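You operate a simulated robot arm through the tools that you are given. There is no shell and no other tool. Be economical: measure what you need, move in short steps, check, and stop when the job is done.

Carry out the task below with a simulated robot arm. There is one attempt and no reset: what you move stays moved.

## Task
Test the hoist brake with the bearing housing.
Fine: power switch on, creep speed; lift it a hand clear, see it hang still, set it back on the red stand, hook slack; power switch off.

Only the result counts: the job must be done as asked and must still hold three seconds after the hand-in. Knocking over, shifting, dropping, spilling or breaking anything else fails it.

## Robot
A 7-joint arm with a two-finger parallel gripper, fixed in place. Base frame: the origin is at the foot of the arm, x ahead of it, y to its left, z up. Lengths are in m, angles in degrees, forces in N, time in s.
With the tool pointing down near the work surface it reaches from about 0.34 to 0.46 m from the base axis. Its first joint turns from -66.0 to 66.0 degrees. Payload 1.57 kg.
Tool frame: the origin (TCP) lies between the finger pads and is the grasp point; the fingertips stand 0.03 m ahead of it; z points along the fingers, y is the line along which they close. Largest opening 0.11 m; finger width 0.024, thickness 0.012; the body of the gripper, 0.048 by 0.112 m, starts 0.078 m behind the TCP.
Orientation is that of the tool frame in the base frame, as a unit quaternion [x, y, z, w]. With the fingers straight down and closing along the base's y, the tool's x points along the base's -x, its y along +y and its z along -z.

## Interface
- The arm moves only by the tool move_arm. Its argument "steps" is a list of rows, each an object of numbers (a shift or turn left out is 0, a gripper value left out holds the last): "x", "y", "z": the shift along the tool's x, y, z in units of 30 mm (1.0 is 30 mm); "ax", "ay", "az": the turn, a rotation vector about the tool's x, y, z in units of 4 degrees (1.0 is 4 degrees). In form: [{"x": .., "y": .., "z": .., "ax": .., "ay": .., "az": ..}, ...]. A call has 1 to 12 rows; each row shifts and turns the commanded pose from where the row before left it, along the tool's axes as they then stand. "jaw" is the opening in per cent of the stroke, from 0 (shut) to 100 (fully open), set as the call begins (left out, the last holds). A call with a number of a shift or a turn outside -1 to 1 is refused whole. Rows are played at 5 a second. More than 0.05 m and 8.6 degrees between two rows, or a gripper value outside its range, and nothing of the call is played. A pose out of reach is approached as far as the arm can. The call stops where the force on the tool passes 90 N (or 10 N more than at its start, if that is more) or the arm is blocked; 0.2 s more then pass. The fingers move at their own pace (about 0.108 m/s each) and stop on an object; they squeeze with about 35 N. The grip force told is the motor's: it shows also when the fingers shut on nothing. Time passes only in rows, and 0.2 s behind the last, so rows that do not move let the fingers close. The reply holds the time, the measured pose of the TCP, the force on the tool along the base axes, the opening and the grip force, in the units named above and with some noise, and new pictures: "views" is both (left out), scene, wrist or none.
- Cameras (640 x 400 px; columns grow to the right, rows downward): "scene" is fixed at [0.1549, -0.3791, 1.426]; the picture's right is [0.81, -0.58, 0.00], its down [-0.27, -0.37, -0.89] and it looks along [0.52, 0.72, -0.46] (base axes); focal length 242 px, centre (320, 200). "wrist" rides on the gripper at [0.07, 0.016, -0.141] in the tool frame; the picture's right is [-0.23, 0.97, 0.00], its down [-0.86, -0.20, -0.48] and it looks along [-0.47, -0.11, 0.88] (tool axes); focal length 222 px, centre (320, 200). There is no depth. A picture from a camera that has moved, and an enlarged one, comes with that camera's place and axes in the base frame and with its lens. The place of the scene camera against the robot may be out by one fixed shift of up to 0.018 m in any direction.
- zoom(camera, box): a new picture of the part [left, top, right, bottom] of that camera's present view, enlarged. No time passes.
- hand_in(): hands the job in; it is judged then, once.

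Go step by step. Nothing tells you positions but the pictures and the camera data: compare them with the known pose of the tool, close in by small moves and look again before you grip or let go. The budget is 120 turns and 200 pictures, counting those below and the enlarged ones. Unless the task says otherwise, let go and move clear before handing in, and close with one line.

The tools are called after "Request:" by a JSON object that holds its "fn" and its "kwargs". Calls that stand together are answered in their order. move_arm: Moves the arm, as the interface text tells. Its arguments: {"type":"object","properties":{"steps":{"type":"array","items":{"type":"object","properties":{"x":{"type":"number"},"y":{"type":"number"},"z":{"type":"number"},"ax":{"type":"number"},"ay":{"type":"number"},"az":{"type":"number"}}}},"jaw":{"type":"number"},"views":{"type":"string","enum":["both","scene","wrist","none"]}},"required":["steps"]} The other tools are called the same way: zoom (camera, box) takes an enlarged picture of a part of a camera's view; hand_in () hands the job in.

At the start:

```text
time_s: 0.0
ee_pos: [0.3387, -0.1241, 1.3033]
ee_rot: [0.001, 1.0, 0.0, 0.0]
contact_force: [-0.5, -0.7, -0.5]
finger_gap: 0.1098
gripper_force: 0.0
```

scene: 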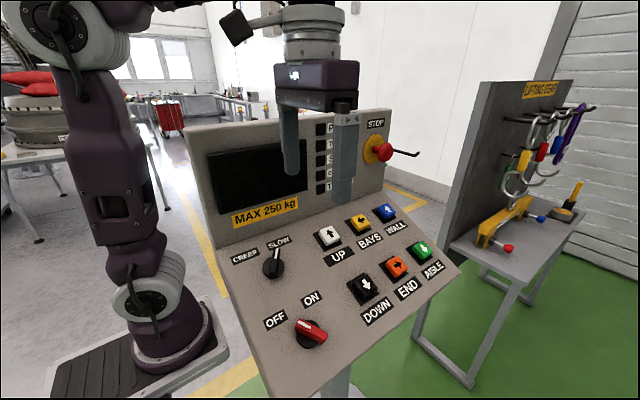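
wrist: 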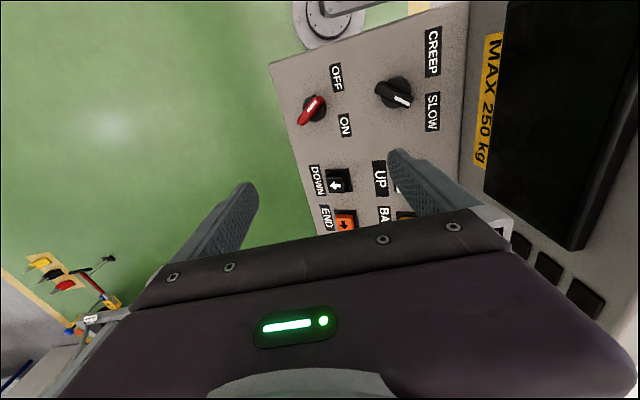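

I see a crane console with a power switch, a CREEP/SLOW selector and six push buttons; the display is dark and the load isn't in view. I'll enlarge the panel first.

Request:
{"fn": "zoom", "kwargs": {"camera": "scene", "box": [220, 190, 460, 380]}}

Request:
{"fn": "zoom", "kwargs": {"camera": "scene", "box": [0, 60, 120, 180]}}

Request:
{"fn": "zoom", "kwargs": {"camera": "scene", "box": [190, 90, 420, 240]}}

Request:
{"fn": "zoom", "kwargs": {"camera": "wrist", "box": [260, 0, 640, 240]}}

```text
2.11 times, centred on (340, 285) of scene
camera zoom: at [0.1549, -0.3791, 1.426], right [0.81, -0.58, 0.0], down [-0.27, -0.37, -0.89], along [0.52, 0.72, -0.46], focal length 508 px, centre (278, 21)
```

zoom: 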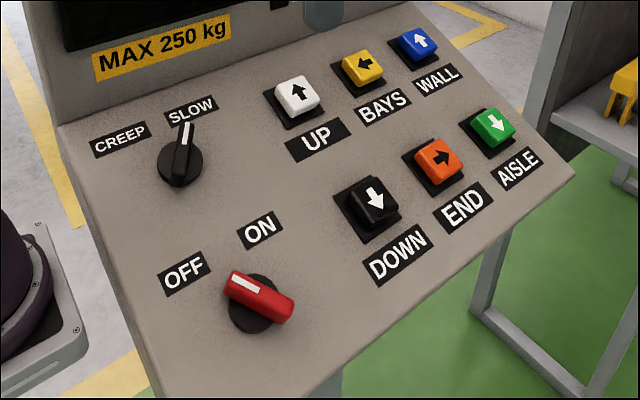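

```text
3.33 times, centred on (60, 120) of scene
camera zoom: at [0.1549, -0.3791, 1.426], right [0.81, -0.58, 0.0], down [-0.27, -0.37, -0.89], along [0.52, 0.72, -0.46], focal length 805 px, centre (1187, 467)
```

zoom: 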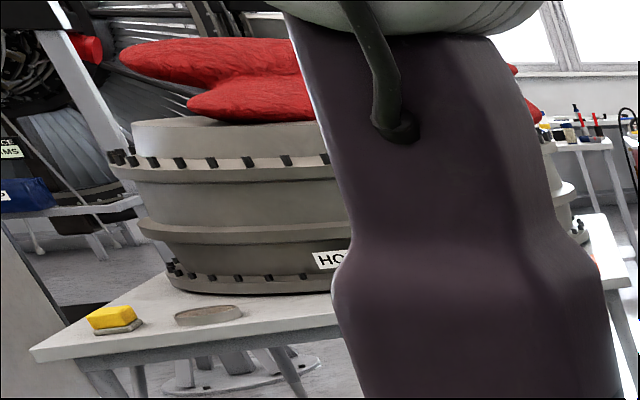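

```text
2.67 times, centred on (305, 165) of scene
camera zoom: at [0.1549, -0.3791, 1.426], right [0.81, -0.58, 0.0], down [-0.27, -0.37, -0.89], along [0.52, 0.72, -0.46], focal length 644 px, centre (360, 293)
```

zoom: 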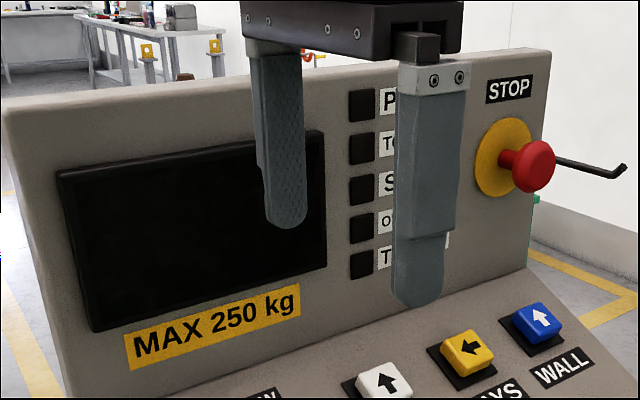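

```text
1.67 times, centred on (450, 120) of wrist
camera zoom: at [0.2696, -0.1066, 1.4461], right [0.23, 0.97, 0.0], down [0.86, -0.2, 0.48], along [0.47, -0.11, -0.88], focal length 370 px, centre (103, 333)
```

zoom: 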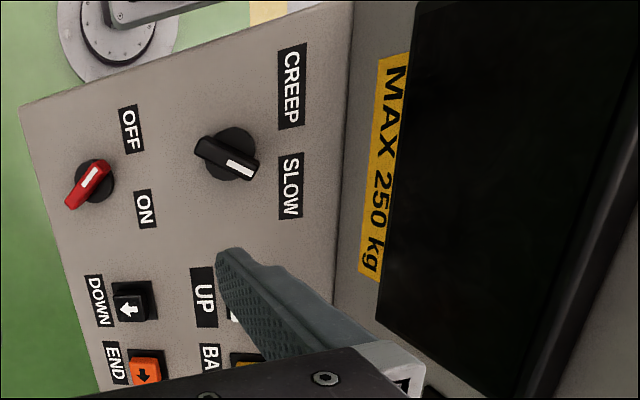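

The power switch is at about (0.31, -0.13, 1.01) and points to OFF. The selector is at about (0.31, 0.0, 1.07) and points to SLOW. The panel slopes about 25°, so I'll come in above the power switch and tilt square to it.

Request:
{"fn": "move_arm", "kwargs": {"steps": [{"x": 0.14, "y": -0.31, "z": 0.9}, {"x": 0.14, "y": -0.31, "z": 0.9}, {"x": 0.14, "y": -0.31, "z": 0.9}, {"x": 0.14, "y": -0.31, "z": 0.9}, {"x": 0.14, "y": -0.31, "z": 0.9}, {"x": 0.14, "y": -0.31, "z": 0.9}, {"ax": -1}, {"ax": -1}, {"ax": -1}, {"ax": -1}, {"ax": -1}, {"ax": -1}]}}

```text
time_s: 2.6
ee_pos: [0.3142, -0.1794, 1.1423]
ee_rot: [0.0, 0.978, 0.208, 0.001]
contact_force: [-0.3, -0.4, 1.5]
finger_gap: 0.11
gripper_force: 0.1
camera wrist: at [0.2441, -0.2218, 1.2785], right [0.23, 0.89, 0.4], down [0.86, -0.38, 0.36], along [0.47, 0.26, -0.85], focal length 222 px, centre (320, 200)
```

scene: 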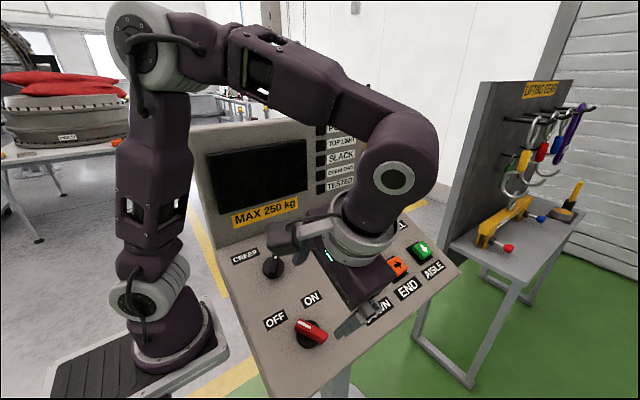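
wrist: 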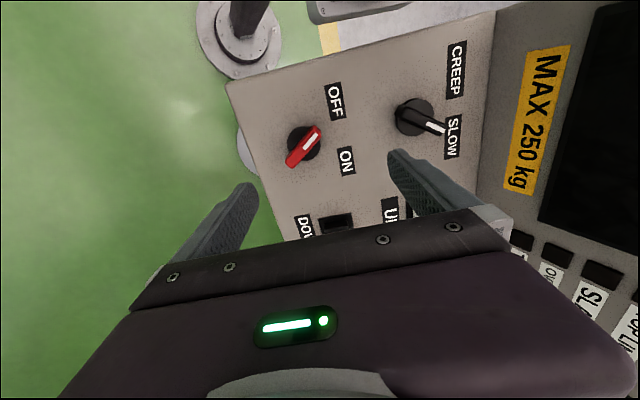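

The two wrist views place the power switch at about (0.317, -0.132, 0.978) and the selector at about (0.317, 0.009, 1.035). The lamp column reads P.., TOP LIMIT, SLACK, OVERLOAD, TESTED. Next I'll yaw the fingers across the red bar.

Request:
{"fn": "move_arm", "kwargs": {"steps": [{"az": 1}, {"az": 1}, {"az": 1}, {"az": 1}, {"az": 1}, {"az": 1}, {"az": 1}, {"az": 1}, {"az": 1}, {"az": 1}, {"az": 1}, {"az": 1}]}}

```text
time_s: 5.2
ee_pos: [0.3132, -0.1789, 1.1419]
ee_rot: [0.398, 0.893, 0.191, -0.084]
contact_force: [-0.1, 1.8, -0.9]
finger_gap: 0.1101
gripper_force: 0.0
camera wrist: at [0.2793, -0.1784, 1.2976], right [0.88, 0.44, 0.2], down [0.42, -0.9, 0.12], along [0.23, -0.03, -0.97], focal length 222 px, centre (320, 200)
```

scene: 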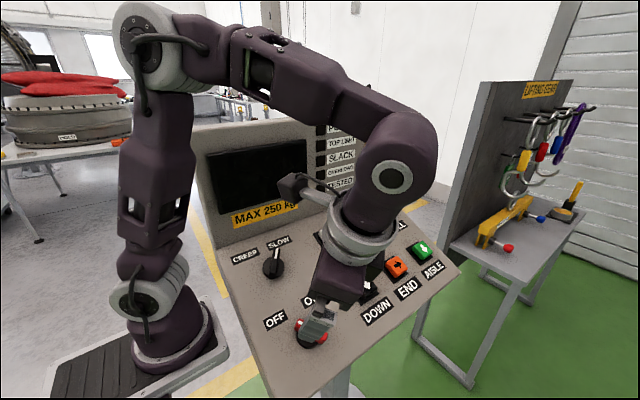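
wrist: 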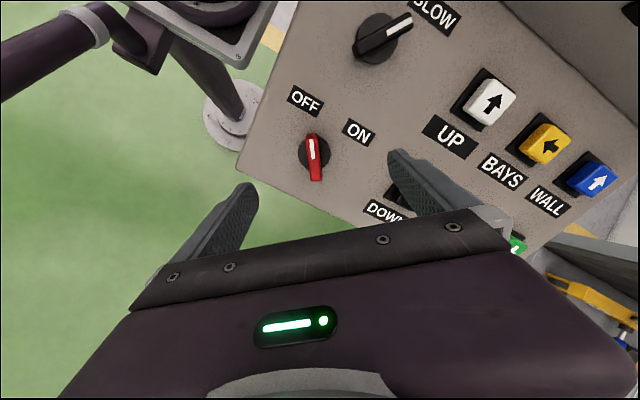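

The bar runs nearly across the closing line and needs about 8° more yaw. I'll centre over it and lower to a hover.

Request:
{"fn": "move_arm", "kwargs": {"steps": [{"az": 1}, {"az": 1}, {"x": -0.38, "y": -0.155, "z": 0.9}, {"x": -0.38, "y": -0.155, "z": 0.9}, {"z": 0.9}, {"z": 0.9}], "jaw": 60}}

```text
time_s: 6.6
ee_pos: [0.3195, -0.158, 1.0324]
ee_rot: [0.459, 0.864, 0.183, -0.097]
contact_force: [0.4, -0.3, 0.4]
finger_gap: 0.0662
gripper_force: 0.1
camera wrist: at [0.2944, -0.1528, 1.1886], right [0.93, 0.32, 0.15], down [0.31, -0.94, 0.1], along [0.17, -0.05, -0.98], focal length 222 px, centre (320, 200)
```

scene: 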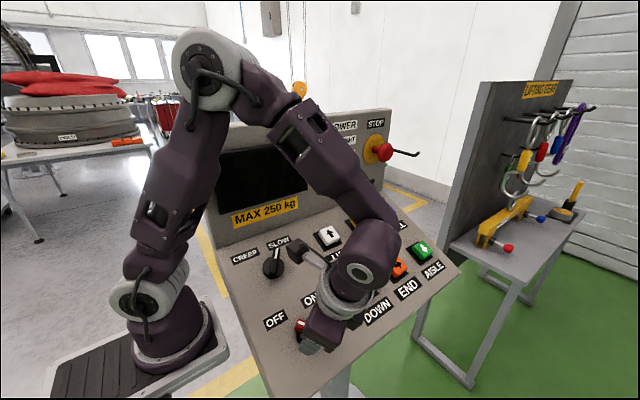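
wrist: 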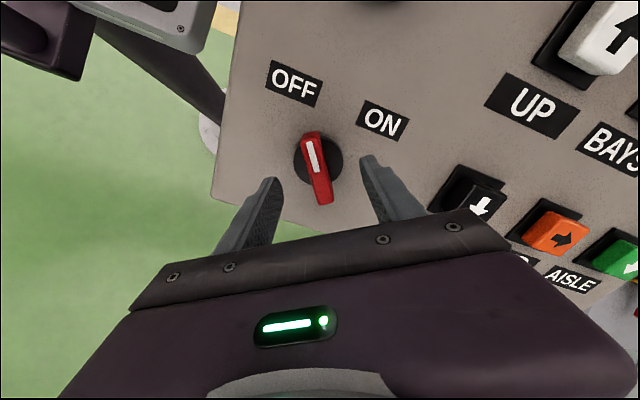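

The fingers straddle the bar and the axis is on the knob centre. I'll lower about 33 mm.

Request:
{"fn": "move_arm", "kwargs": {"steps": [{"z": 0.55}, {"z": 0.55}], "views": "wrist"}}

```text
time_s: 7.2
ee_pos: [0.3194, -0.1422, 1.0024]
ee_rot: [0.459, 0.864, 0.184, -0.097]
contact_force: [-0.4, 0.3, -0.3]
finger_gap: 0.0663
gripper_force: 0.0
camera wrist: at [0.2938, -0.139, 1.1594], right [0.93, 0.33, 0.14], down [0.31, -0.94, 0.1], along [0.17, -0.05, -0.98], focal length 222 px, centre (320, 200)
```

wrist: 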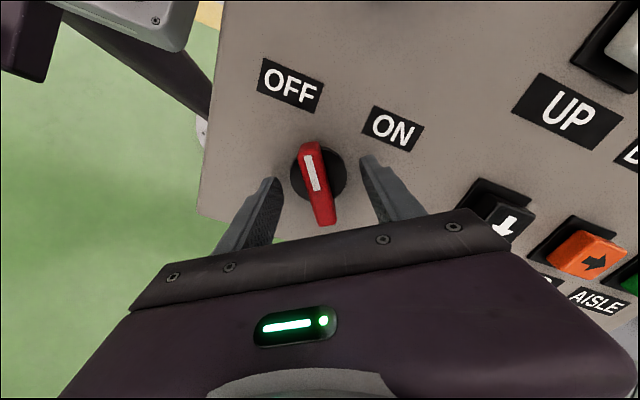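

It looks well lined up, so I'll close on the bar.

Request:
{"fn": "move_arm", "kwargs": {"steps": [{}, {}, {}], "jaw": 0, "views": "wrist"}}

```text
time_s: 8.0
ee_pos: [0.3182, -0.1443, 1.0031]
ee_rot: [0.46, 0.864, 0.183, -0.098]
contact_force: [-17.2, -5.1, -18.4]
finger_gap: 0.0161
gripper_force: 31.9
camera wrist: at [0.293, -0.1395, 1.1593], right [0.93, 0.33, 0.14], down [0.31, -0.94, 0.1], along [0.17, -0.05, -0.98], focal length 222 px, centre (320, 200)
```

wrist: 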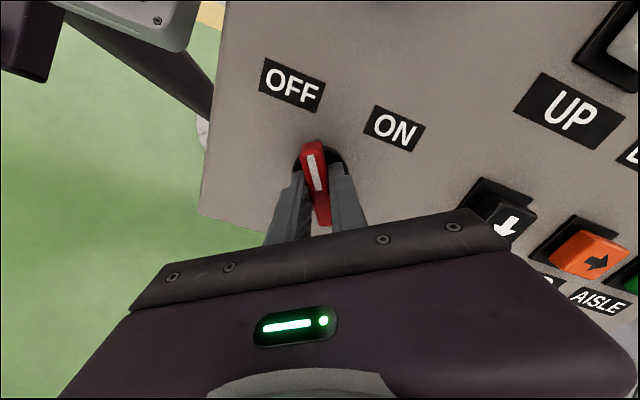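

Gripped, with a 16 mm gap. I'll turn clockwise towards ON.

Request:
{"fn": "move_arm", "kwargs": {"steps": [{"az": 1}, {"az": 1}, {"az": 1}, {"az": 1}, {"az": 1}, {"az": 1}, {"az": 1}, {"az": 1}, {"az": 1}, {"az": 1}]}}

```text
time_s: 10.2
ee_pos: [0.3189, -0.1442, 1.0031]
ee_rot: [0.728, 0.653, 0.14, -0.155]
contact_force: [-29.2, 4.1, -19.1]
finger_gap: 0.0159
gripper_force: 31.1
camera wrist: at [0.3422, -0.1392, 1.1607], right [0.94, -0.3, -0.14], down [-0.29, -0.95, 0.1], along [-0.16, -0.05, -0.99], focal length 222 px, centre (320, 200)
```

scene: 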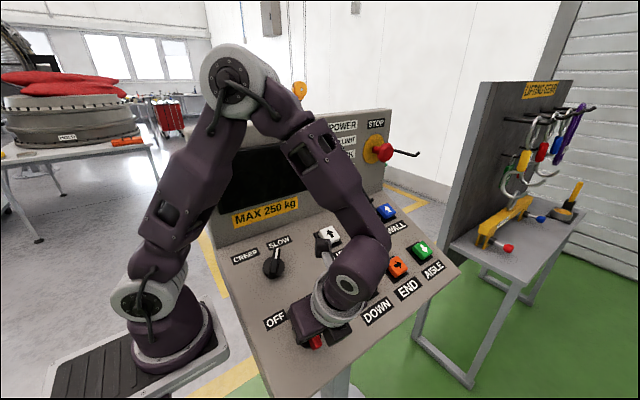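
wrist: 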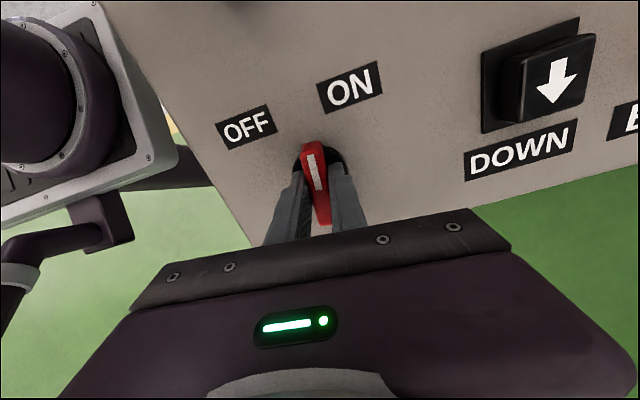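

The knob turns with the gripper. I'll carry on towards ON.

Request:
{"fn": "move_arm", "kwargs": {"steps": [{"az": 1}, {"az": 1}, {"az": 1}, {"az": 1}, {"az": 1}, {"az": 1}, {"az": 1}]}}

```text
time_s: 11.8
ee_pos: [0.3181, -0.1442, 1.004]
ee_rot: [0.864, 0.459, 0.099, -0.183]
contact_force: [-18.6, 15.4, -15.3]
finger_gap: 0.0158
gripper_force: 31.2
camera wrist: at [0.3712, -0.1566, 1.1533], right [0.68, -0.67, -0.3], down [-0.64, -0.74, 0.19], along [-0.35, 0.06, -0.93], focal length 222 px, centre (320, 200)
```

scene: 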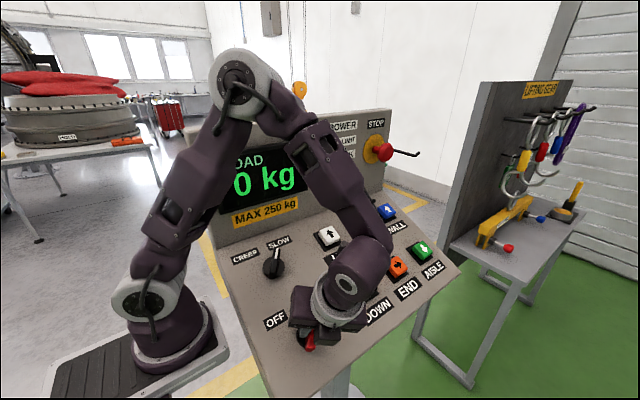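
wrist: 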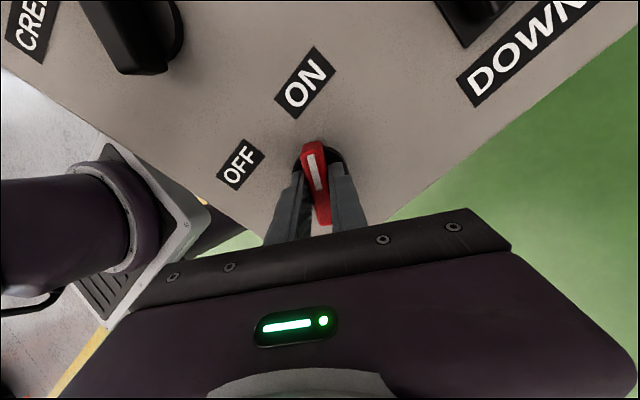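

The power is on and the display shows LOAD 0 kg. I'll let go, back out and look.

Request:
{"fn": "move_arm", "kwargs": {"steps": [{}, {}, {"z": -0.8}, {"z": -0.8}, {"z": -0.8}, {"z": -0.8}], "jaw": 60}}

```text
time_s: 13.2
ee_pos: [0.3169, -0.1838, 1.0939]
ee_rot: [0.864, 0.458, 0.098, -0.184]
contact_force: [-0.3, -0.6, -0.8]
finger_gap: 0.0658
gripper_force: 0.1
camera wrist: at [0.3702, -0.1969, 1.243], right [0.68, -0.67, -0.3], down [-0.64, -0.74, 0.19], along [-0.35, 0.06, -0.93], focal length 222 px, centre (320, 200)
```

scene: 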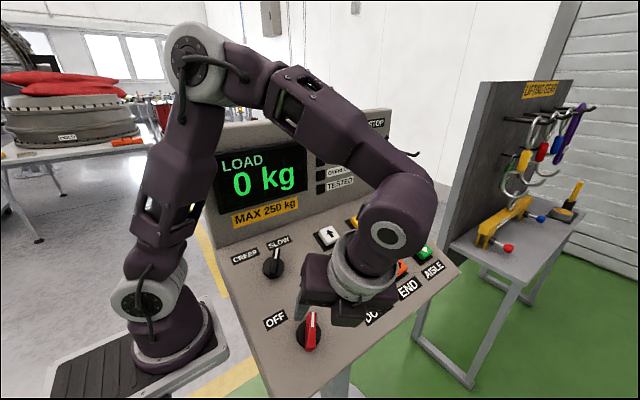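
wrist: 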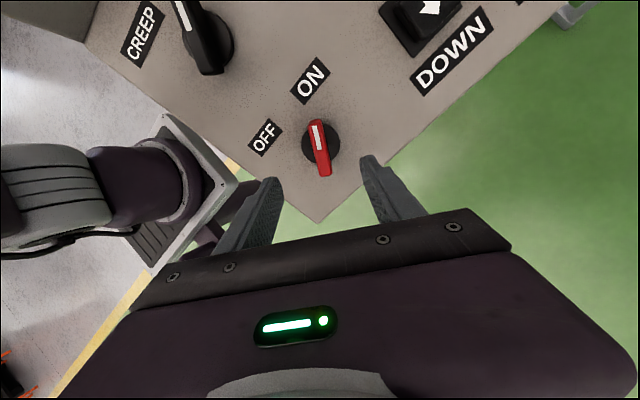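

The switch stays at ON. The selector bar now lies parallel to the power bar, so I'll shift up the panel to it at the same height.

Request:
{"fn": "move_arm", "kwargs": {"steps": [{"x": 0.7, "y": -0.472}, {"x": 0.7, "y": -0.472}, {"x": 0.7, "y": -0.472}, {"x": 0.7, "y": -0.472}, {"x": 0.7, "y": -0.472}, {"x": 0.7, "y": -0.472}, {"z": 0.9}]}}

```text
time_s: 14.8
ee_pos: [0.3161, -0.0325, 1.1286]
ee_rot: [0.864, 0.459, 0.098, -0.184]
contact_force: [-0.9, -0.4, -0.5]
finger_gap: 0.0661
gripper_force: 0.0
camera wrist: at [0.37, -0.0445, 1.2782], right [0.68, -0.67, -0.3], down [-0.64, -0.74, 0.19], along [-0.35, 0.06, -0.93], focal length 222 px, centre (320, 200)
```

scene: 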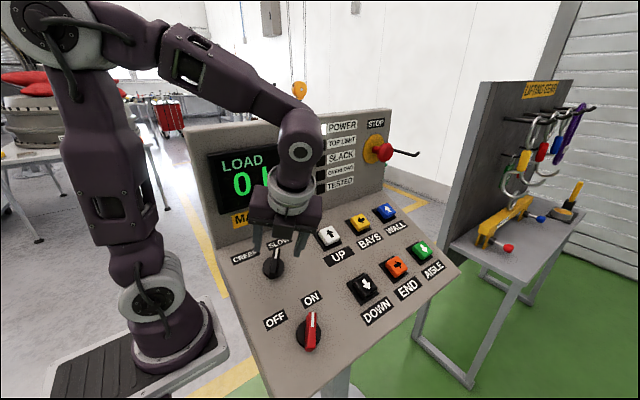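
wrist: 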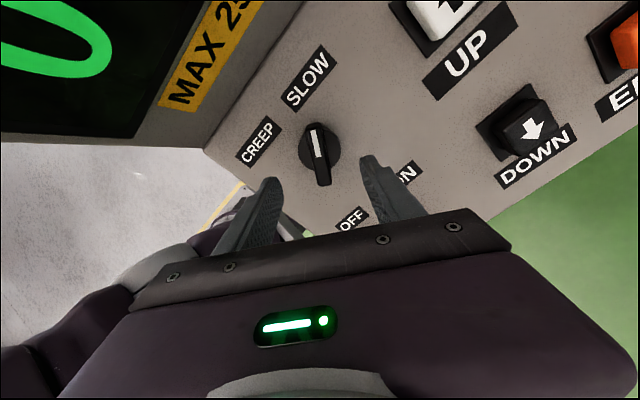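

The selector bar is centred under the axis. I'll lower about 70 mm.

Request:
{"fn": "move_arm", "kwargs": {"steps": [{"z": 0.8}, {"z": 0.8}, {"z": 0.4}, {"z": 0.33}]}}

Request:
{"fn": "zoom", "kwargs": {"camera": "scene", "box": [190, 100, 420, 240]}}

```text
time_s: 15.8
ee_pos: [0.3173, -0.0038, 1.0667]
ee_rot: [0.864, 0.46, 0.097, -0.183]
contact_force: [-0.2, -0.1, 0.3]
finger_gap: 0.0662
gripper_force: 0.1
camera wrist: at [0.3707, -0.016, 1.2156], right [0.68, -0.67, -0.3], down [-0.64, -0.74, 0.19], along [-0.35, 0.06, -0.93], focal length 222 px, centre (320, 200)
```

scene: 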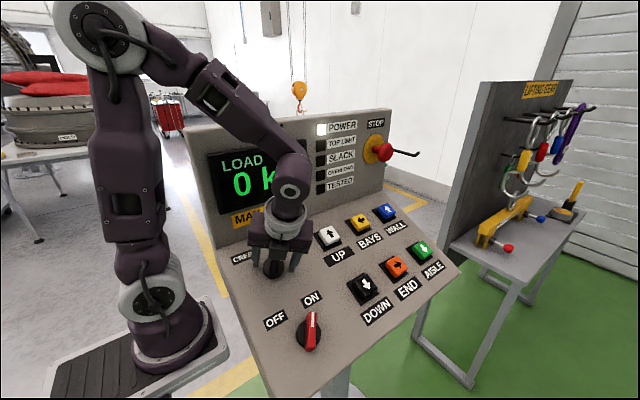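
wrist: 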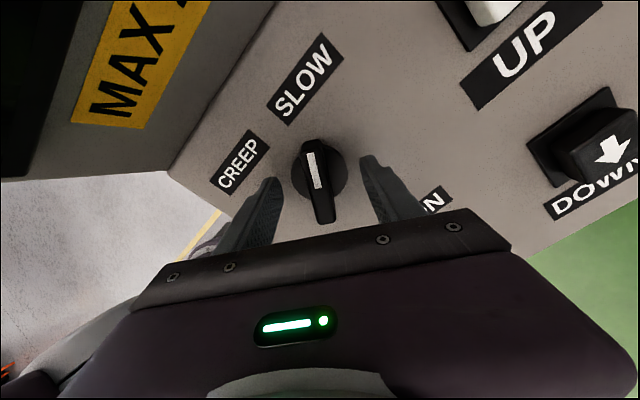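

```text
2.78 times, centred on (305, 170) of scene
camera zoom: at [0.1549, -0.3791, 1.426], right [0.81, -0.58, 0.0], down [-0.27, -0.37, -0.89], along [0.52, 0.72, -0.46], focal length 672 px, centre (362, 284)
```

zoom: 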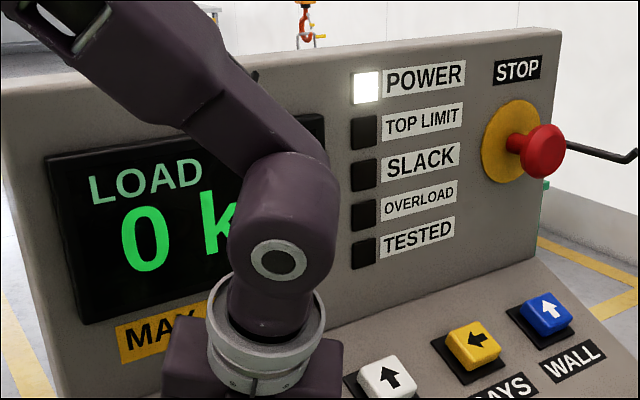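

The POWER lamp is lit, and a hook hangs behind the console. I'll grip the selector and turn it counter-clockwise to CREEP.

Request:
{"fn": "move_arm", "kwargs": {"steps": [{}, {}, {}, {"az": -1}, {"az": -1}, {"az": -1}, {"az": -1}, {"az": -1}, {"az": -1}, {"az": -1}, {"az": -1}, {"az": -1}], "jaw": 0, "views": "wrist"}}

Request:
{"fn": "move_arm", "kwargs": {"steps": [{"az": -1}, {"az": -1}, {"az": -1}, {"az": -1}, {"az": -1}, {"az": -1}, {"az": -1}, {"az": -1}]}}

```text
time_s: 18.4
ee_pos: [0.3185, -0.0052, 1.0647]
ee_rot: [0.679, 0.705, 0.149, -0.142]
contact_force: [10.0, 10.9, -3.4]
finger_gap: 0.0161
gripper_force: 31.6
camera wrist: at [0.3317, 0.003, 1.2228], right [0.98, -0.18, -0.08], down [-0.17, -0.98, 0.09], along [-0.09, -0.07, -0.99], focal length 222 px, centre (320, 200)
```

wrist: 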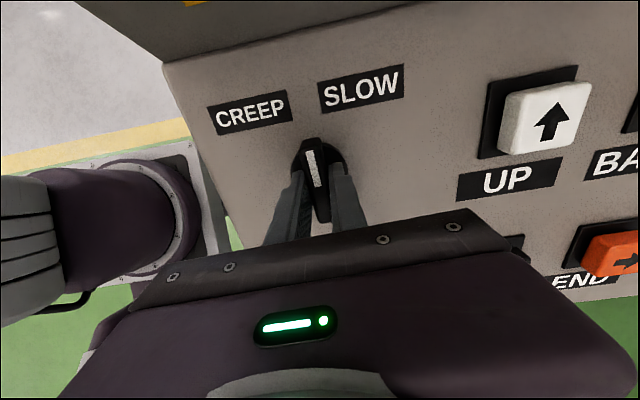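

```text
time_s: 20.2
ee_pos: [0.3198, -0.0055, 1.0644]
ee_rot: [0.459, 0.864, 0.183, -0.098]
contact_force: [6.1, -3.9, -3.9]
finger_gap: 0.016
gripper_force: 31.8
camera wrist: at [0.294, -0.0002, 1.2217], right [0.93, 0.33, 0.15], down [0.31, -0.94, 0.1], along [0.17, -0.05, -0.98], focal length 222 px, centre (320, 200)
```

scene: 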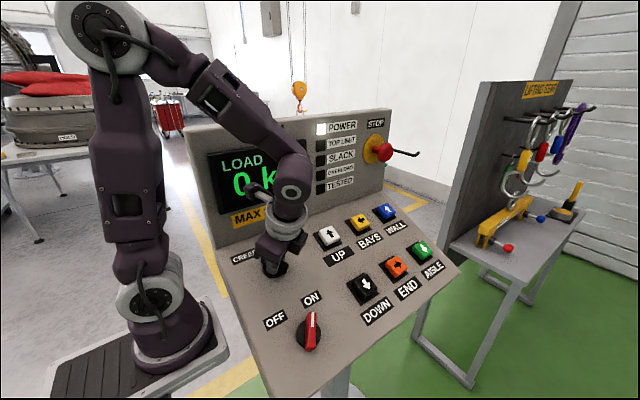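
wrist: 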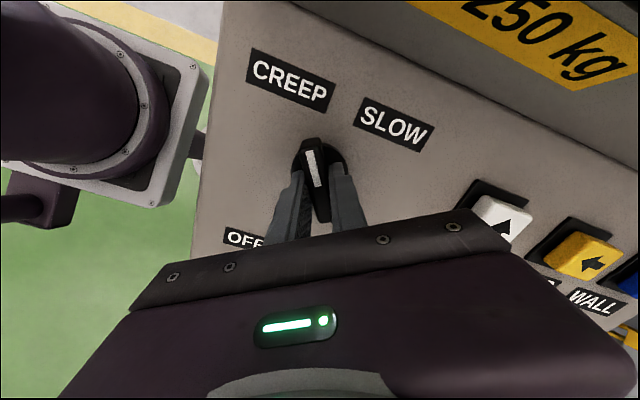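

The selector is at CREEP. I'll let go and rise clear.

Request:
{"fn": "move_arm", "kwargs": {"steps": [{}, {}, {"z": -1}, {"z": -1}, {"z": -1}, {"z": -1}, {"z": -1}, {"z": -1}, {"z": -1}, {"z": -1}], "jaw": 60}}

Request:
{"fn": "zoom", "kwargs": {"camera": "scene", "box": [180, 60, 420, 210]}}

```text
time_s: 22.4
ee_pos: [0.3191, -0.1041, 1.2823]
ee_rot: [0.459, 0.864, 0.183, -0.098]
contact_force: [0.2, 0.1, 1.0]
finger_gap: 0.0661
gripper_force: 0.1
camera wrist: at [0.2943, -0.0995, 1.4387], right [0.93, 0.33, 0.14], down [0.31, -0.94, 0.1], along [0.17, -0.05, -0.98], focal length 222 px, centre (320, 200)
```

scene: 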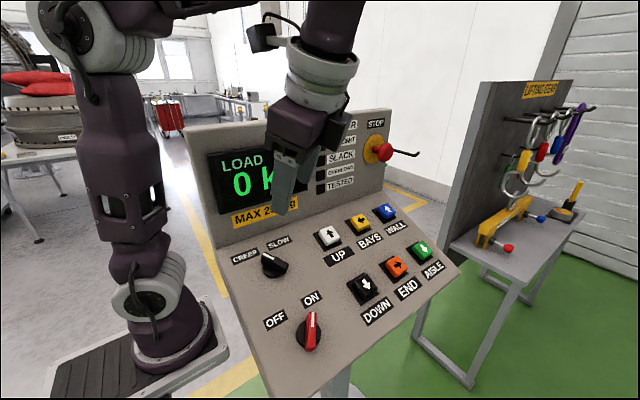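
wrist: 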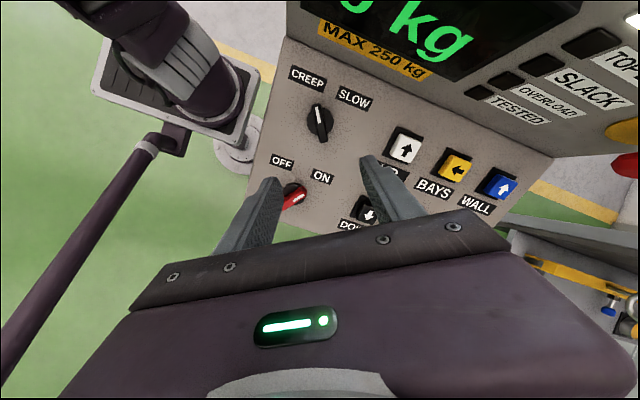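

```text
2.67 times, centred on (300, 135) of scene
camera zoom: at [0.1549, -0.3791, 1.426], right [0.81, -0.58, 0.0], down [-0.27, -0.37, -0.89], along [0.52, 0.72, -0.46], focal length 644 px, centre (373, 373)
```

zoom: 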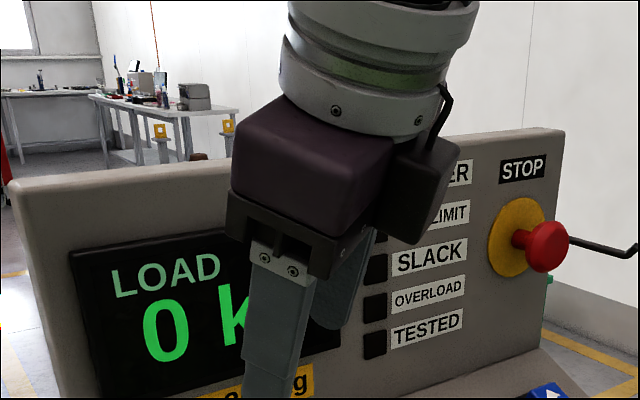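

I need to see what is behind the console, so I'll raise a bit and tip the wrist camera towards +y.

Request:
{"fn": "move_arm", "kwargs": {"steps": [{"z": -1}, {"z": -1}, {"ax": -0.23, "ay": 0.97}, {"ax": -0.23, "ay": 0.97}, {"ax": -0.23, "ay": 0.97}, {"ax": -0.23, "ay": 0.97}, {"ax": -0.23, "ay": 0.97}, {"ax": -0.23, "ay": 0.97}, {"ax": -0.23, "ay": 0.97}, {"ax": -0.23, "ay": 0.97}, {"ax": -0.23, "ay": 0.97}, {"ax": -0.23, "ay": 0.97}]}}

```text
time_s: 25.0
ee_pos: [0.3287, -0.0519, 1.2886]
ee_rot: [0.44, 0.844, 0.25, -0.176]
contact_force: [0.1, 0.3, -0.5]
finger_gap: 0.066
gripper_force: 0.1
out of reach, approached as far as the arm can: row 1, 2, 3, 4, 5, 6, 7, 8, 9, 10, 11, 12
camera wrist: at [0.3152, -0.0794, 1.4444], right [0.93, 0.33, 0.14], down [0.34, -0.93, -0.11], along [0.1, 0.15, -0.98], focal length 222 px, centre (320, 200)
```

scene: 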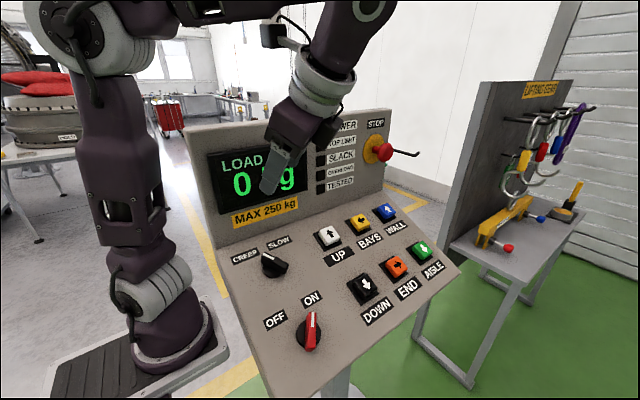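
wrist: 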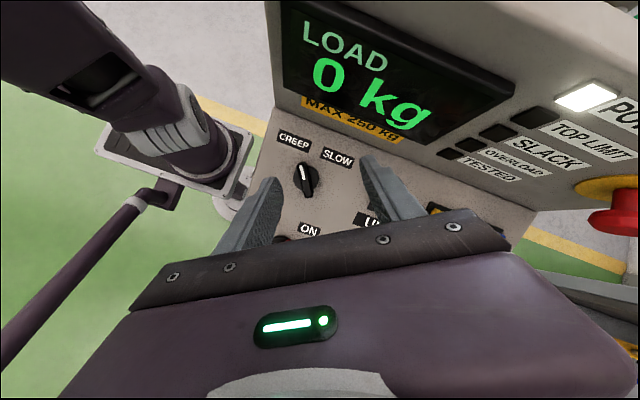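

That's beyond the arm's reach at this height. I'll undo the tilt and study the hook area in the scene view instead.

Request:
{"fn": "move_arm", "kwargs": {"steps": [{"ax": 0.23, "ay": -0.97}, {"ax": 0.23, "ay": -0.97}, {"ax": 0.23, "ay": -0.97}, {"ax": 0.23, "ay": -0.97}, {"ax": 0.23, "ay": -0.97}, {"ax": 0.23, "ay": -0.97}, {"ax": 0.23, "ay": -0.97}, {"ax": 0.23, "ay": -0.97}, {"ax": 0.23, "ay": -0.97}, {"ax": 0.23, "ay": -0.97}, {"z": 1}, {"z": 1}], "views": "none"}}

Request:
{"fn": "move_arm", "kwargs": {"steps": [{"z": 1}, {"z": 1}, {"z": 1}, {"z": 1}], "views": "scene"}}

Request:
{"fn": "zoom", "kwargs": {"camera": "scene", "box": [120, 40, 380, 200]}}

Request:
{"fn": "zoom", "kwargs": {"camera": "scene", "box": [270, 0, 330, 120]}}

Request:
{"fn": "zoom", "kwargs": {"camera": "scene", "box": [0, 40, 200, 220]}}

```text
time_s: 27.6
ee_pos: [0.3378, -0.0552, 1.2251]
ee_rot: [0.483, 0.872, 0.023, 0.082]
contact_force: [0.0, -0.2, -1.1]
finger_gap: 0.066
gripper_force: 0.0
```

```text
time_s: 28.6
ee_pos: [0.3572, -0.061, 1.1109]
ee_rot: [0.483, 0.872, 0.023, 0.082]
contact_force: [-0.4, -0.9, -0.1]
finger_gap: 0.066
gripper_force: 0.2
```

scene: 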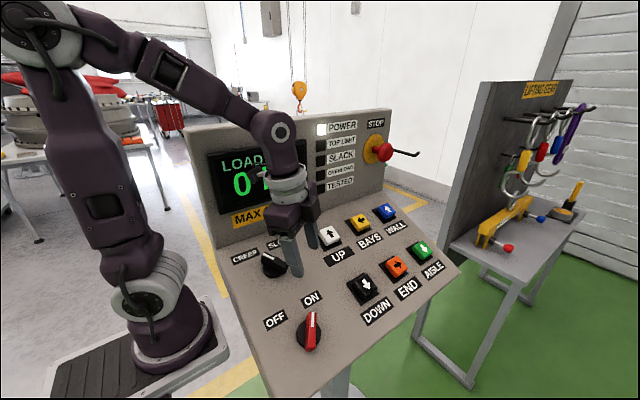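

```text
2.46 times, centred on (250, 120) of scene
camera zoom: at [0.1549, -0.3791, 1.426], right [0.81, -0.58, 0.0], down [-0.27, -0.37, -0.89], along [0.52, 0.72, -0.46], focal length 594 px, centre (492, 397)
```

zoom: 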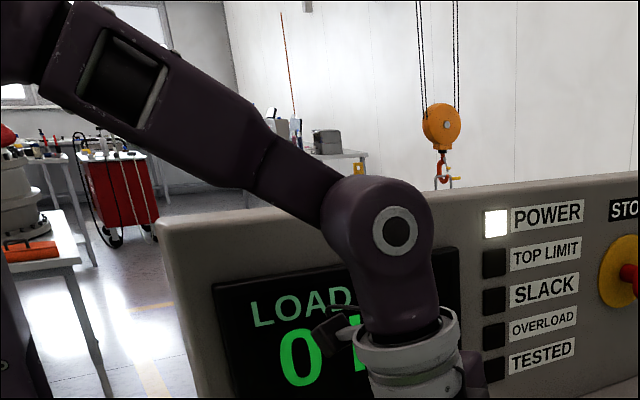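

```text
3.33 times, centred on (300, 60) of scene
camera zoom: at [0.1549, -0.3791, 1.426], right [0.81, -0.58, 0.0], down [-0.27, -0.37, -0.89], along [0.52, 0.72, -0.46], focal length 805 px, centre (387, 667)
```

zoom: 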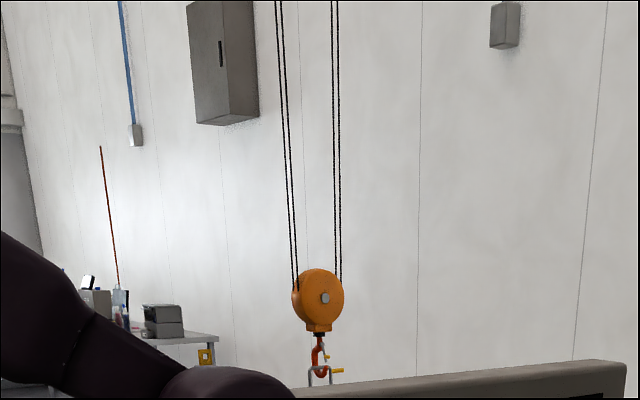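

```text
2.22 times, centred on (100, 130) of scene
camera zoom: at [0.1549, -0.3791, 1.426], right [0.81, -0.58, 0.0], down [-0.27, -0.37, -0.89], along [0.52, 0.72, -0.46], focal length 537 px, centre (809, 356)
```

zoom: 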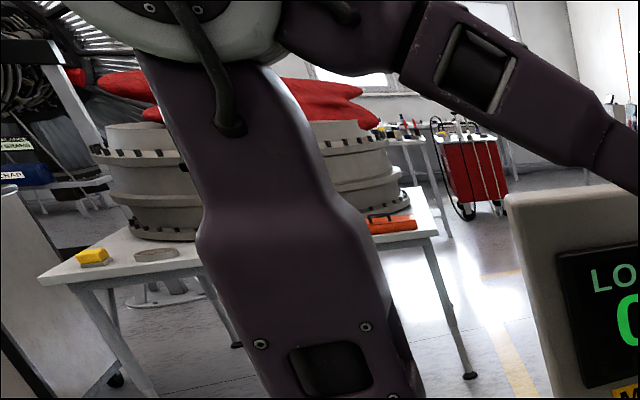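

The block hangs beyond the console with its hook on a bail. I'll turn the wrist camera to look over the console top and find the housing and the red stand.

Request:
{"fn": "move_arm", "kwargs": {"steps": [{"az": 1}, {"az": 1}, {"az": 1}, {"az": 1}, {"az": 1}, {"az": 1}, {"az": 1}, {"az": 1}, {"x": -1, "z": -0.9}, {"x": -1, "z": -0.9}, {"x": -1, "z": -0.9}, {"x": -1, "z": -0.9}], "views": "none"}}

Request:
{"fn": "move_arm", "kwargs": {"steps": [{"ay": 1}, {"ay": 1}, {"ay": 1}, {"ay": 1}, {"ay": 1}, {"ay": 1}, {"ay": 1}, {"ay": 1}, {"ay": 1}, {"ay": 1}, {"ay": 1}, {"ay": 1}]}}

```text
time_s: 31.2
ee_pos: [0.3402, -0.1755, 1.2252]
ee_rot: [0.704, 0.705, 0.043, 0.072]
contact_force: [-0.3, 0.0, -1.1]
finger_gap: 0.0662
gripper_force: 0.1
```

```text
time_s: 33.8
ee_pos: [0.3403, -0.1774, 1.2224]
ee_rot: [0.627, 0.672, 0.327, -0.221]
contact_force: [0.8, -0.2, 0.1]
finger_gap: 0.0659
gripper_force: 0.0
camera wrist: at [0.3319, -0.228, 1.3723], right [0.99, -0.16, 0.0], down [-0.15, -0.94, -0.31], along [0.05, 0.3, -0.95], focal length 222 px, centre (320, 200)
```

scene: 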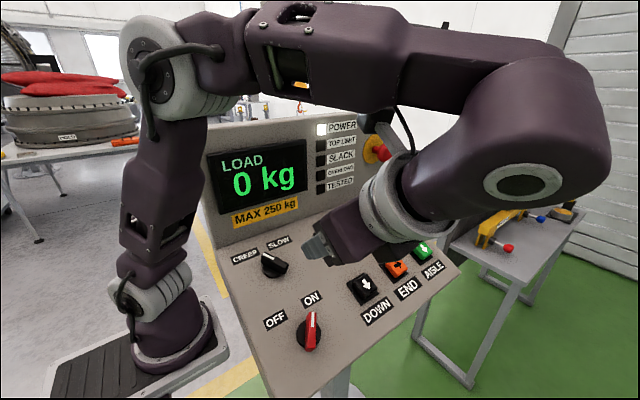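
wrist: 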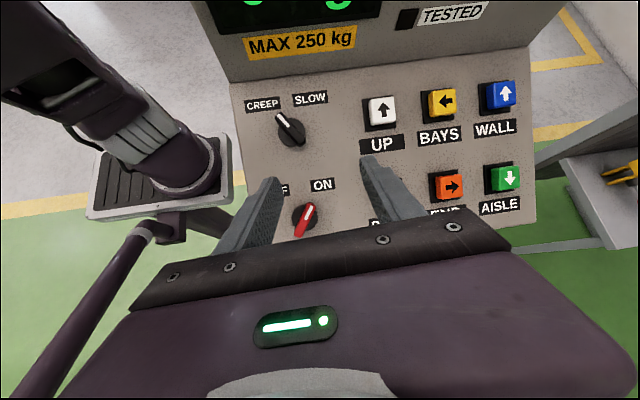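

Good view of the whole panel. I'll tip further to look over the top.

Request:
{"fn": "move_arm", "kwargs": {"steps": [{"ay": 1}, {"ay": 1}, {"ay": 1}, {"ay": 1}, {"ay": 1}, {"ay": 1}, {"ay": 1}, {"ay": 1}, {"ay": 1}, {"x": -0.1}]}}

```text
time_s: 36.0
ee_pos: [0.3588, -0.1251, 1.1699]
ee_rot: [0.494, 0.572, 0.504, -0.417]
contact_force: [-0.5, 0.0, -0.5]
finger_gap: 0.0661
gripper_force: 0.2
out of reach, approached as far as the arm can: row 2, 3, 4, 5, 6, 7, 8, 9
camera wrist: at [0.3614, -0.2535, 1.2606], right [1.0, -0.03, -0.06], down [-0.07, -0.6, -0.8], along [-0.01, 0.8, -0.6], focal length 222 px, centre (320, 200)
```

scene: 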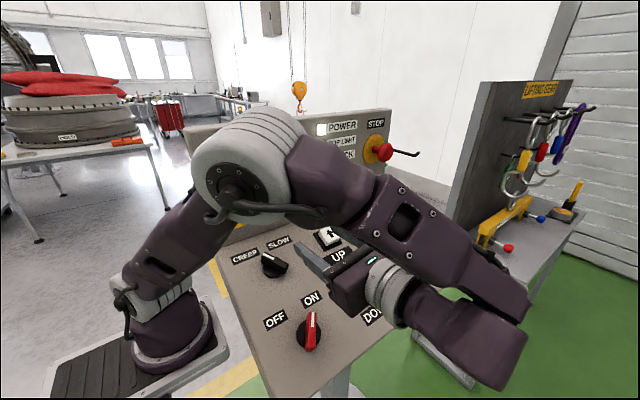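
wrist: 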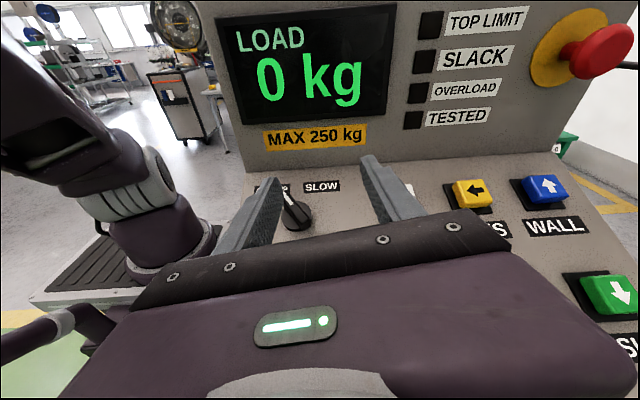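

A grey round flange just shows past the display's top left. I'll raise and shift the camera left to see more.

Request:
{"fn": "move_arm", "kwargs": {"steps": [{"x": 1}, {"x": 1}, {"x": 1}, {"x": 1}, {"y": -1}, {"y": -1}], "views": "wrist"}}

Request:
{"fn": "zoom", "kwargs": {"camera": "wrist", "box": [0, 0, 640, 200]}}

```text
time_s: 37.4
ee_pos: [0.3116, -0.0527, 1.2245]
ee_rot: [0.495, 0.571, 0.504, -0.418]
contact_force: [0.0, -0.1, 0.7]
finger_gap: 0.066
gripper_force: 0.0
out of reach, approached as far as the arm can: row 1, 2, 3, 4, 5, 6
camera wrist: at [0.3141, -0.1823, 1.3159], right [1.0, -0.03, -0.06], down [-0.07, -0.6, -0.8], along [-0.01, 0.8, -0.6], focal length 222 px, centre (320, 200)
```

wrist: 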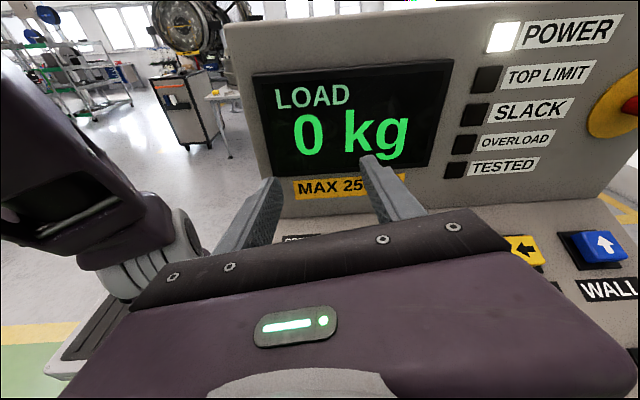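

```text
1.00 times, centred on (320, 100) of wrist
camera zoom: at [0.3141, -0.1823, 1.3159], right [1.0, -0.03, -0.06], down [-0.07, -0.6, -0.8], along [-0.01, 0.8, -0.6], focal length 222 px, centre (320, 300)
```

zoom: 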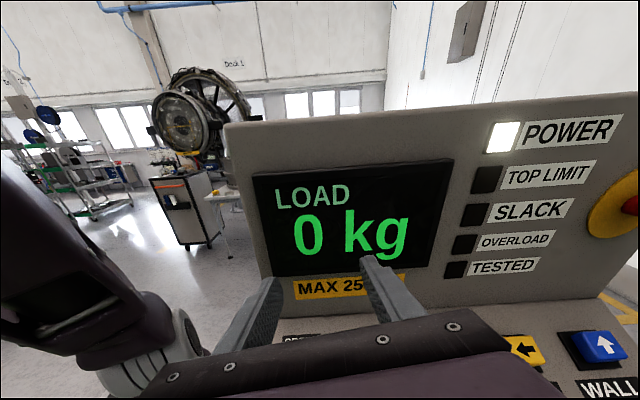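

The enlarger can show rows beyond the picture's edge. The panel's top edge is at about z = 1.33, so I'll lean the tool back down and raise the camera to look over it.

Request:
{"fn": "move_arm", "kwargs": {"steps": [{"ay": -1}, {"ay": -1}, {"ay": -1}, {"ay": -1}, {"ay": -1}, {"ay": -1}, {"ay": -1}, {"ay": -1}, {"ay": -1}, {"x": 0.7, "z": -0.7}, {"x": 0.7, "z": -0.7}, {"x": 0.7, "z": -0.7}], "views": "wrist"}}

Request:
{"fn": "zoom", "kwargs": {"camera": "wrist", "box": [0, 0, 640, 2]}}

```text
time_s: 40.0
ee_pos: [0.3092, -0.049, 1.2926]
ee_rot: [0.626, 0.673, 0.327, -0.221]
contact_force: [0.4, 0.0, 0.4]
finger_gap: 0.0659
gripper_force: 0.1
out of reach, approached as far as the arm can: row 12
camera wrist: at [0.3012, -0.1007, 1.4421], right [0.99, -0.16, 0.0], down [-0.15, -0.94, -0.31], along [0.05, 0.3, -0.95], focal length 222 px, centre (320, 200)
```

wrist: 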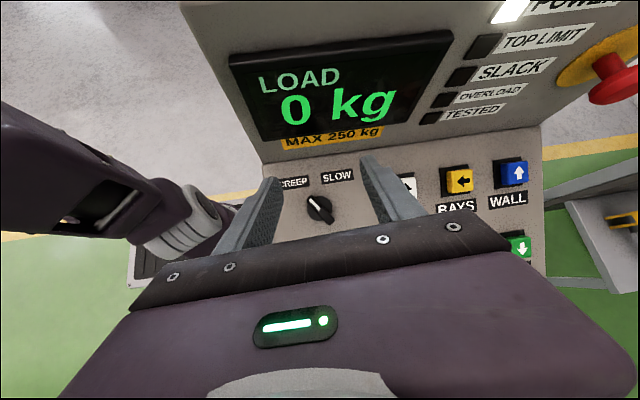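

```text
1.00 times, centred on (320, 1) of wrist
camera zoom: at [0.3012, -0.1007, 1.4421], right [0.99, -0.16, 0.0], down [-0.15, -0.94, -0.31], along [0.05, 0.3, -0.95], focal length 222 px, centre (320, 399)
```

zoom: 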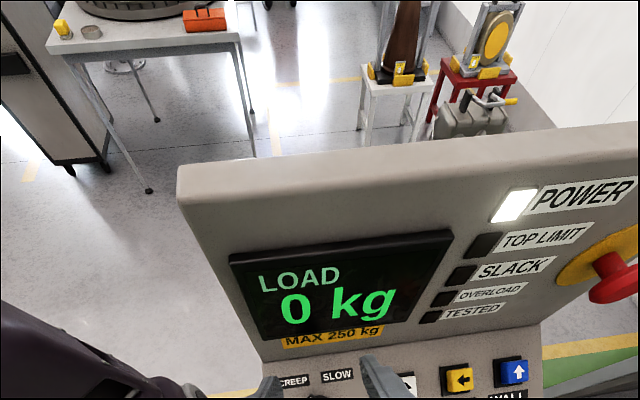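

Behind the console are a white stand with a cone, a red stand with a framed part, and a grey block with a lever. I'll enlarge these.

Request:
{"fn": "zoom", "kwargs": {"camera": "wrist", "box": [330, -210, 570, -60]}}

Request:
{"fn": "zoom", "kwargs": {"camera": "wrist", "box": [420, -400, 640, -60]}}

Request:
{"fn": "zoom", "kwargs": {"camera": "scene", "box": [280, 70, 320, 120]}}

```text
refused: -210 is not a number from 0 to 400
```

```text
refused: -400 is not a number from 0 to 400
```

```text
8.00 times, centred on (300, 95) of scene
camera zoom: at [0.1549, -0.3791, 1.426], right [0.81, -0.58, 0.0], down [-0.27, -0.37, -0.89], along [0.52, 0.72, -0.46], focal length 1932 px, centre (480, 1040)
```

zoom: 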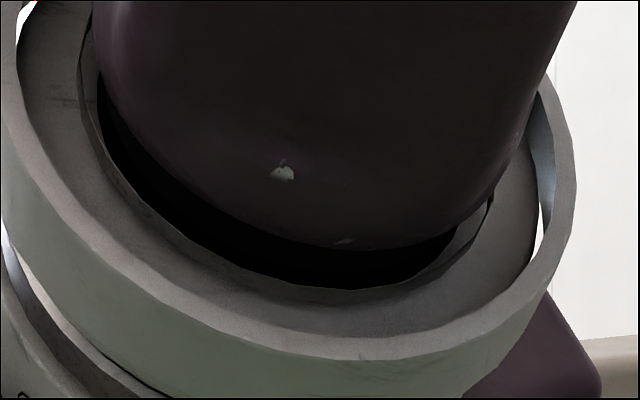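

I'll tip the camera a little more to bring the red stand into clear view.

Request:
{"fn": "move_arm", "kwargs": {"steps": [{"ay": 1}, {"ay": 1}, {"ay": 1}, {"ay": 1}, {"ay": 1}], "views": "none"}}

Request:
{"fn": "zoom", "kwargs": {"camera": "wrist", "box": [0, 0, 640, 2]}}

Request:
{"fn": "zoom", "kwargs": {"camera": "wrist", "box": [420, 0, 560, 80]}}

```text
time_s: 41.2
ee_pos: [0.3236, -0.0377, 1.2699]
ee_rot: [0.56, 0.623, 0.431, -0.335]
contact_force: [0.5, 1.1, -0.7]
finger_gap: 0.0659
gripper_force: 0.0
out of reach, approached as far as the arm can: row 1, 2, 3, 4, 5
```

```text
1.00 times, centred on (320, 1) of wrist
camera zoom: at [0.3204, -0.1368, 1.3926], right [0.99, -0.09, -0.05], down [-0.1, -0.79, -0.61], along [0.02, 0.61, -0.79], focal length 222 px, centre (320, 399)
```

zoom: 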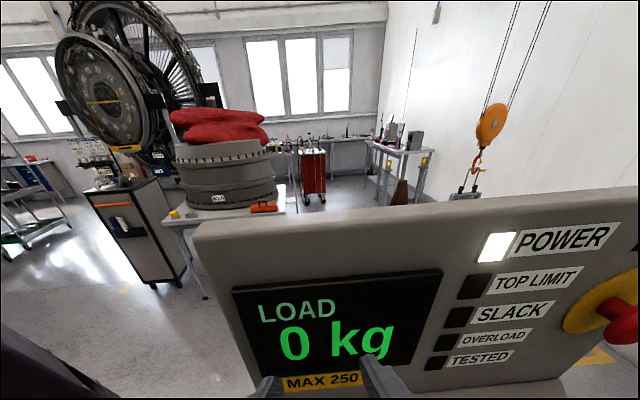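

```text
4.57 times, centred on (490, 40) of wrist
camera zoom: at [0.3204, -0.1368, 1.3926], right [0.99, -0.09, -0.05], down [-0.1, -0.79, -0.61], along [0.02, 0.61, -0.79], focal length 1015 px, centre (-457, 931)
```

zoom: 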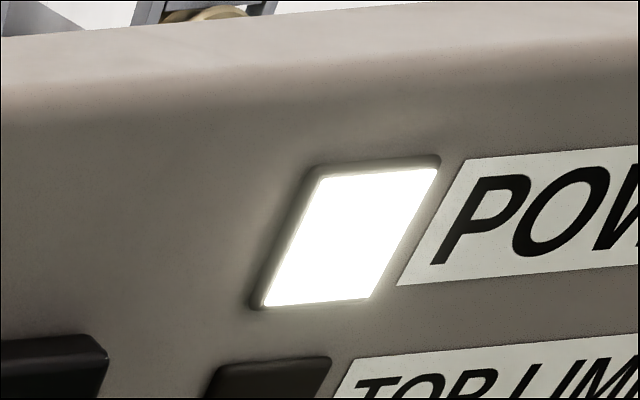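

The hook hangs towards the red stand. Yawing the gripper back brings that bearing to the right edge of the frame with the camera high, so I can enlarge it.

Request:
{"fn": "move_arm", "kwargs": {"steps": [{"ay": -1}, {"ay": -1}, {"ay": -1}, {"ay": -1}, {"ay": -1}, {"ay": -1}, {"ay": -1}, {"ay": -1}, {"ay": -1}, {"ay": -1}], "views": "none"}}

Request:
{"fn": "move_arm", "kwargs": {"steps": [{"az": -1}, {"az": -1}, {"az": -1}, {"az": -1}, {"az": -1}, {"az": -1}, {"az": -1}, {"az": -1}, {"az": -1}, {"az": -1}, {"az": -1}, {"az": -1}], "views": "none"}}

Request:
{"fn": "move_arm", "kwargs": {"steps": [{"az": -1}, {"az": -1}, {"az": -1}, {"az": -1}, {"az": -1}, {"az": -1}, {"az": -1}, {"az": -1}, {"z": -0.3}]}}

```text
time_s: 43.4
ee_pos: [0.3215, -0.036, 1.2698]
ee_rot: [0.673, 0.701, 0.212, -0.1]
contact_force: [-0.3, -0.4, -0.5]
finger_gap: 0.066
gripper_force: 0.0
```

```text
time_s: 46.0
ee_pos: [0.3234, -0.0384, 1.271]
ee_rot: [0.33, 0.914, 0.236, -0.006]
contact_force: [-0.3, -0.3, 0.0]
finger_gap: 0.0661
gripper_force: 0.0
```

```text
time_s: 48.0
ee_pos: [0.3224, -0.0413, 1.2778]
ee_rot: [0.065, 0.97, 0.228, 0.059]
contact_force: [1.2, -0.7, -0.5]
finger_gap: 0.066
gripper_force: 0.1
camera wrist: at [0.235, -0.0761, 1.406], right [0.32, 0.83, 0.46], down [0.75, -0.52, 0.41], along [0.58, 0.21, -0.79], focal length 222 px, centre (320, 200)
```

scene: 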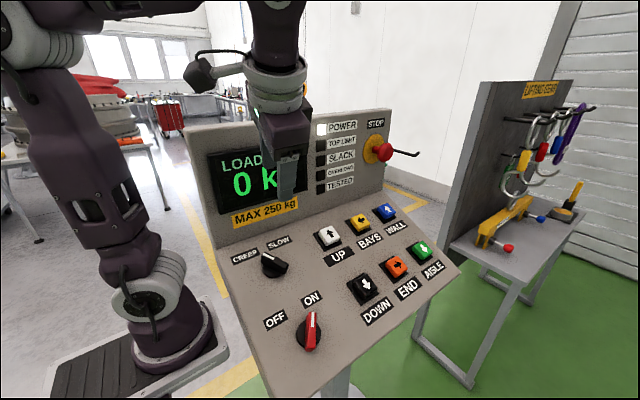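
wrist: 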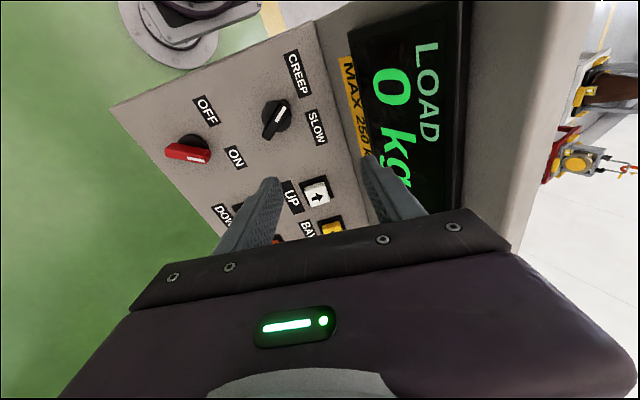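

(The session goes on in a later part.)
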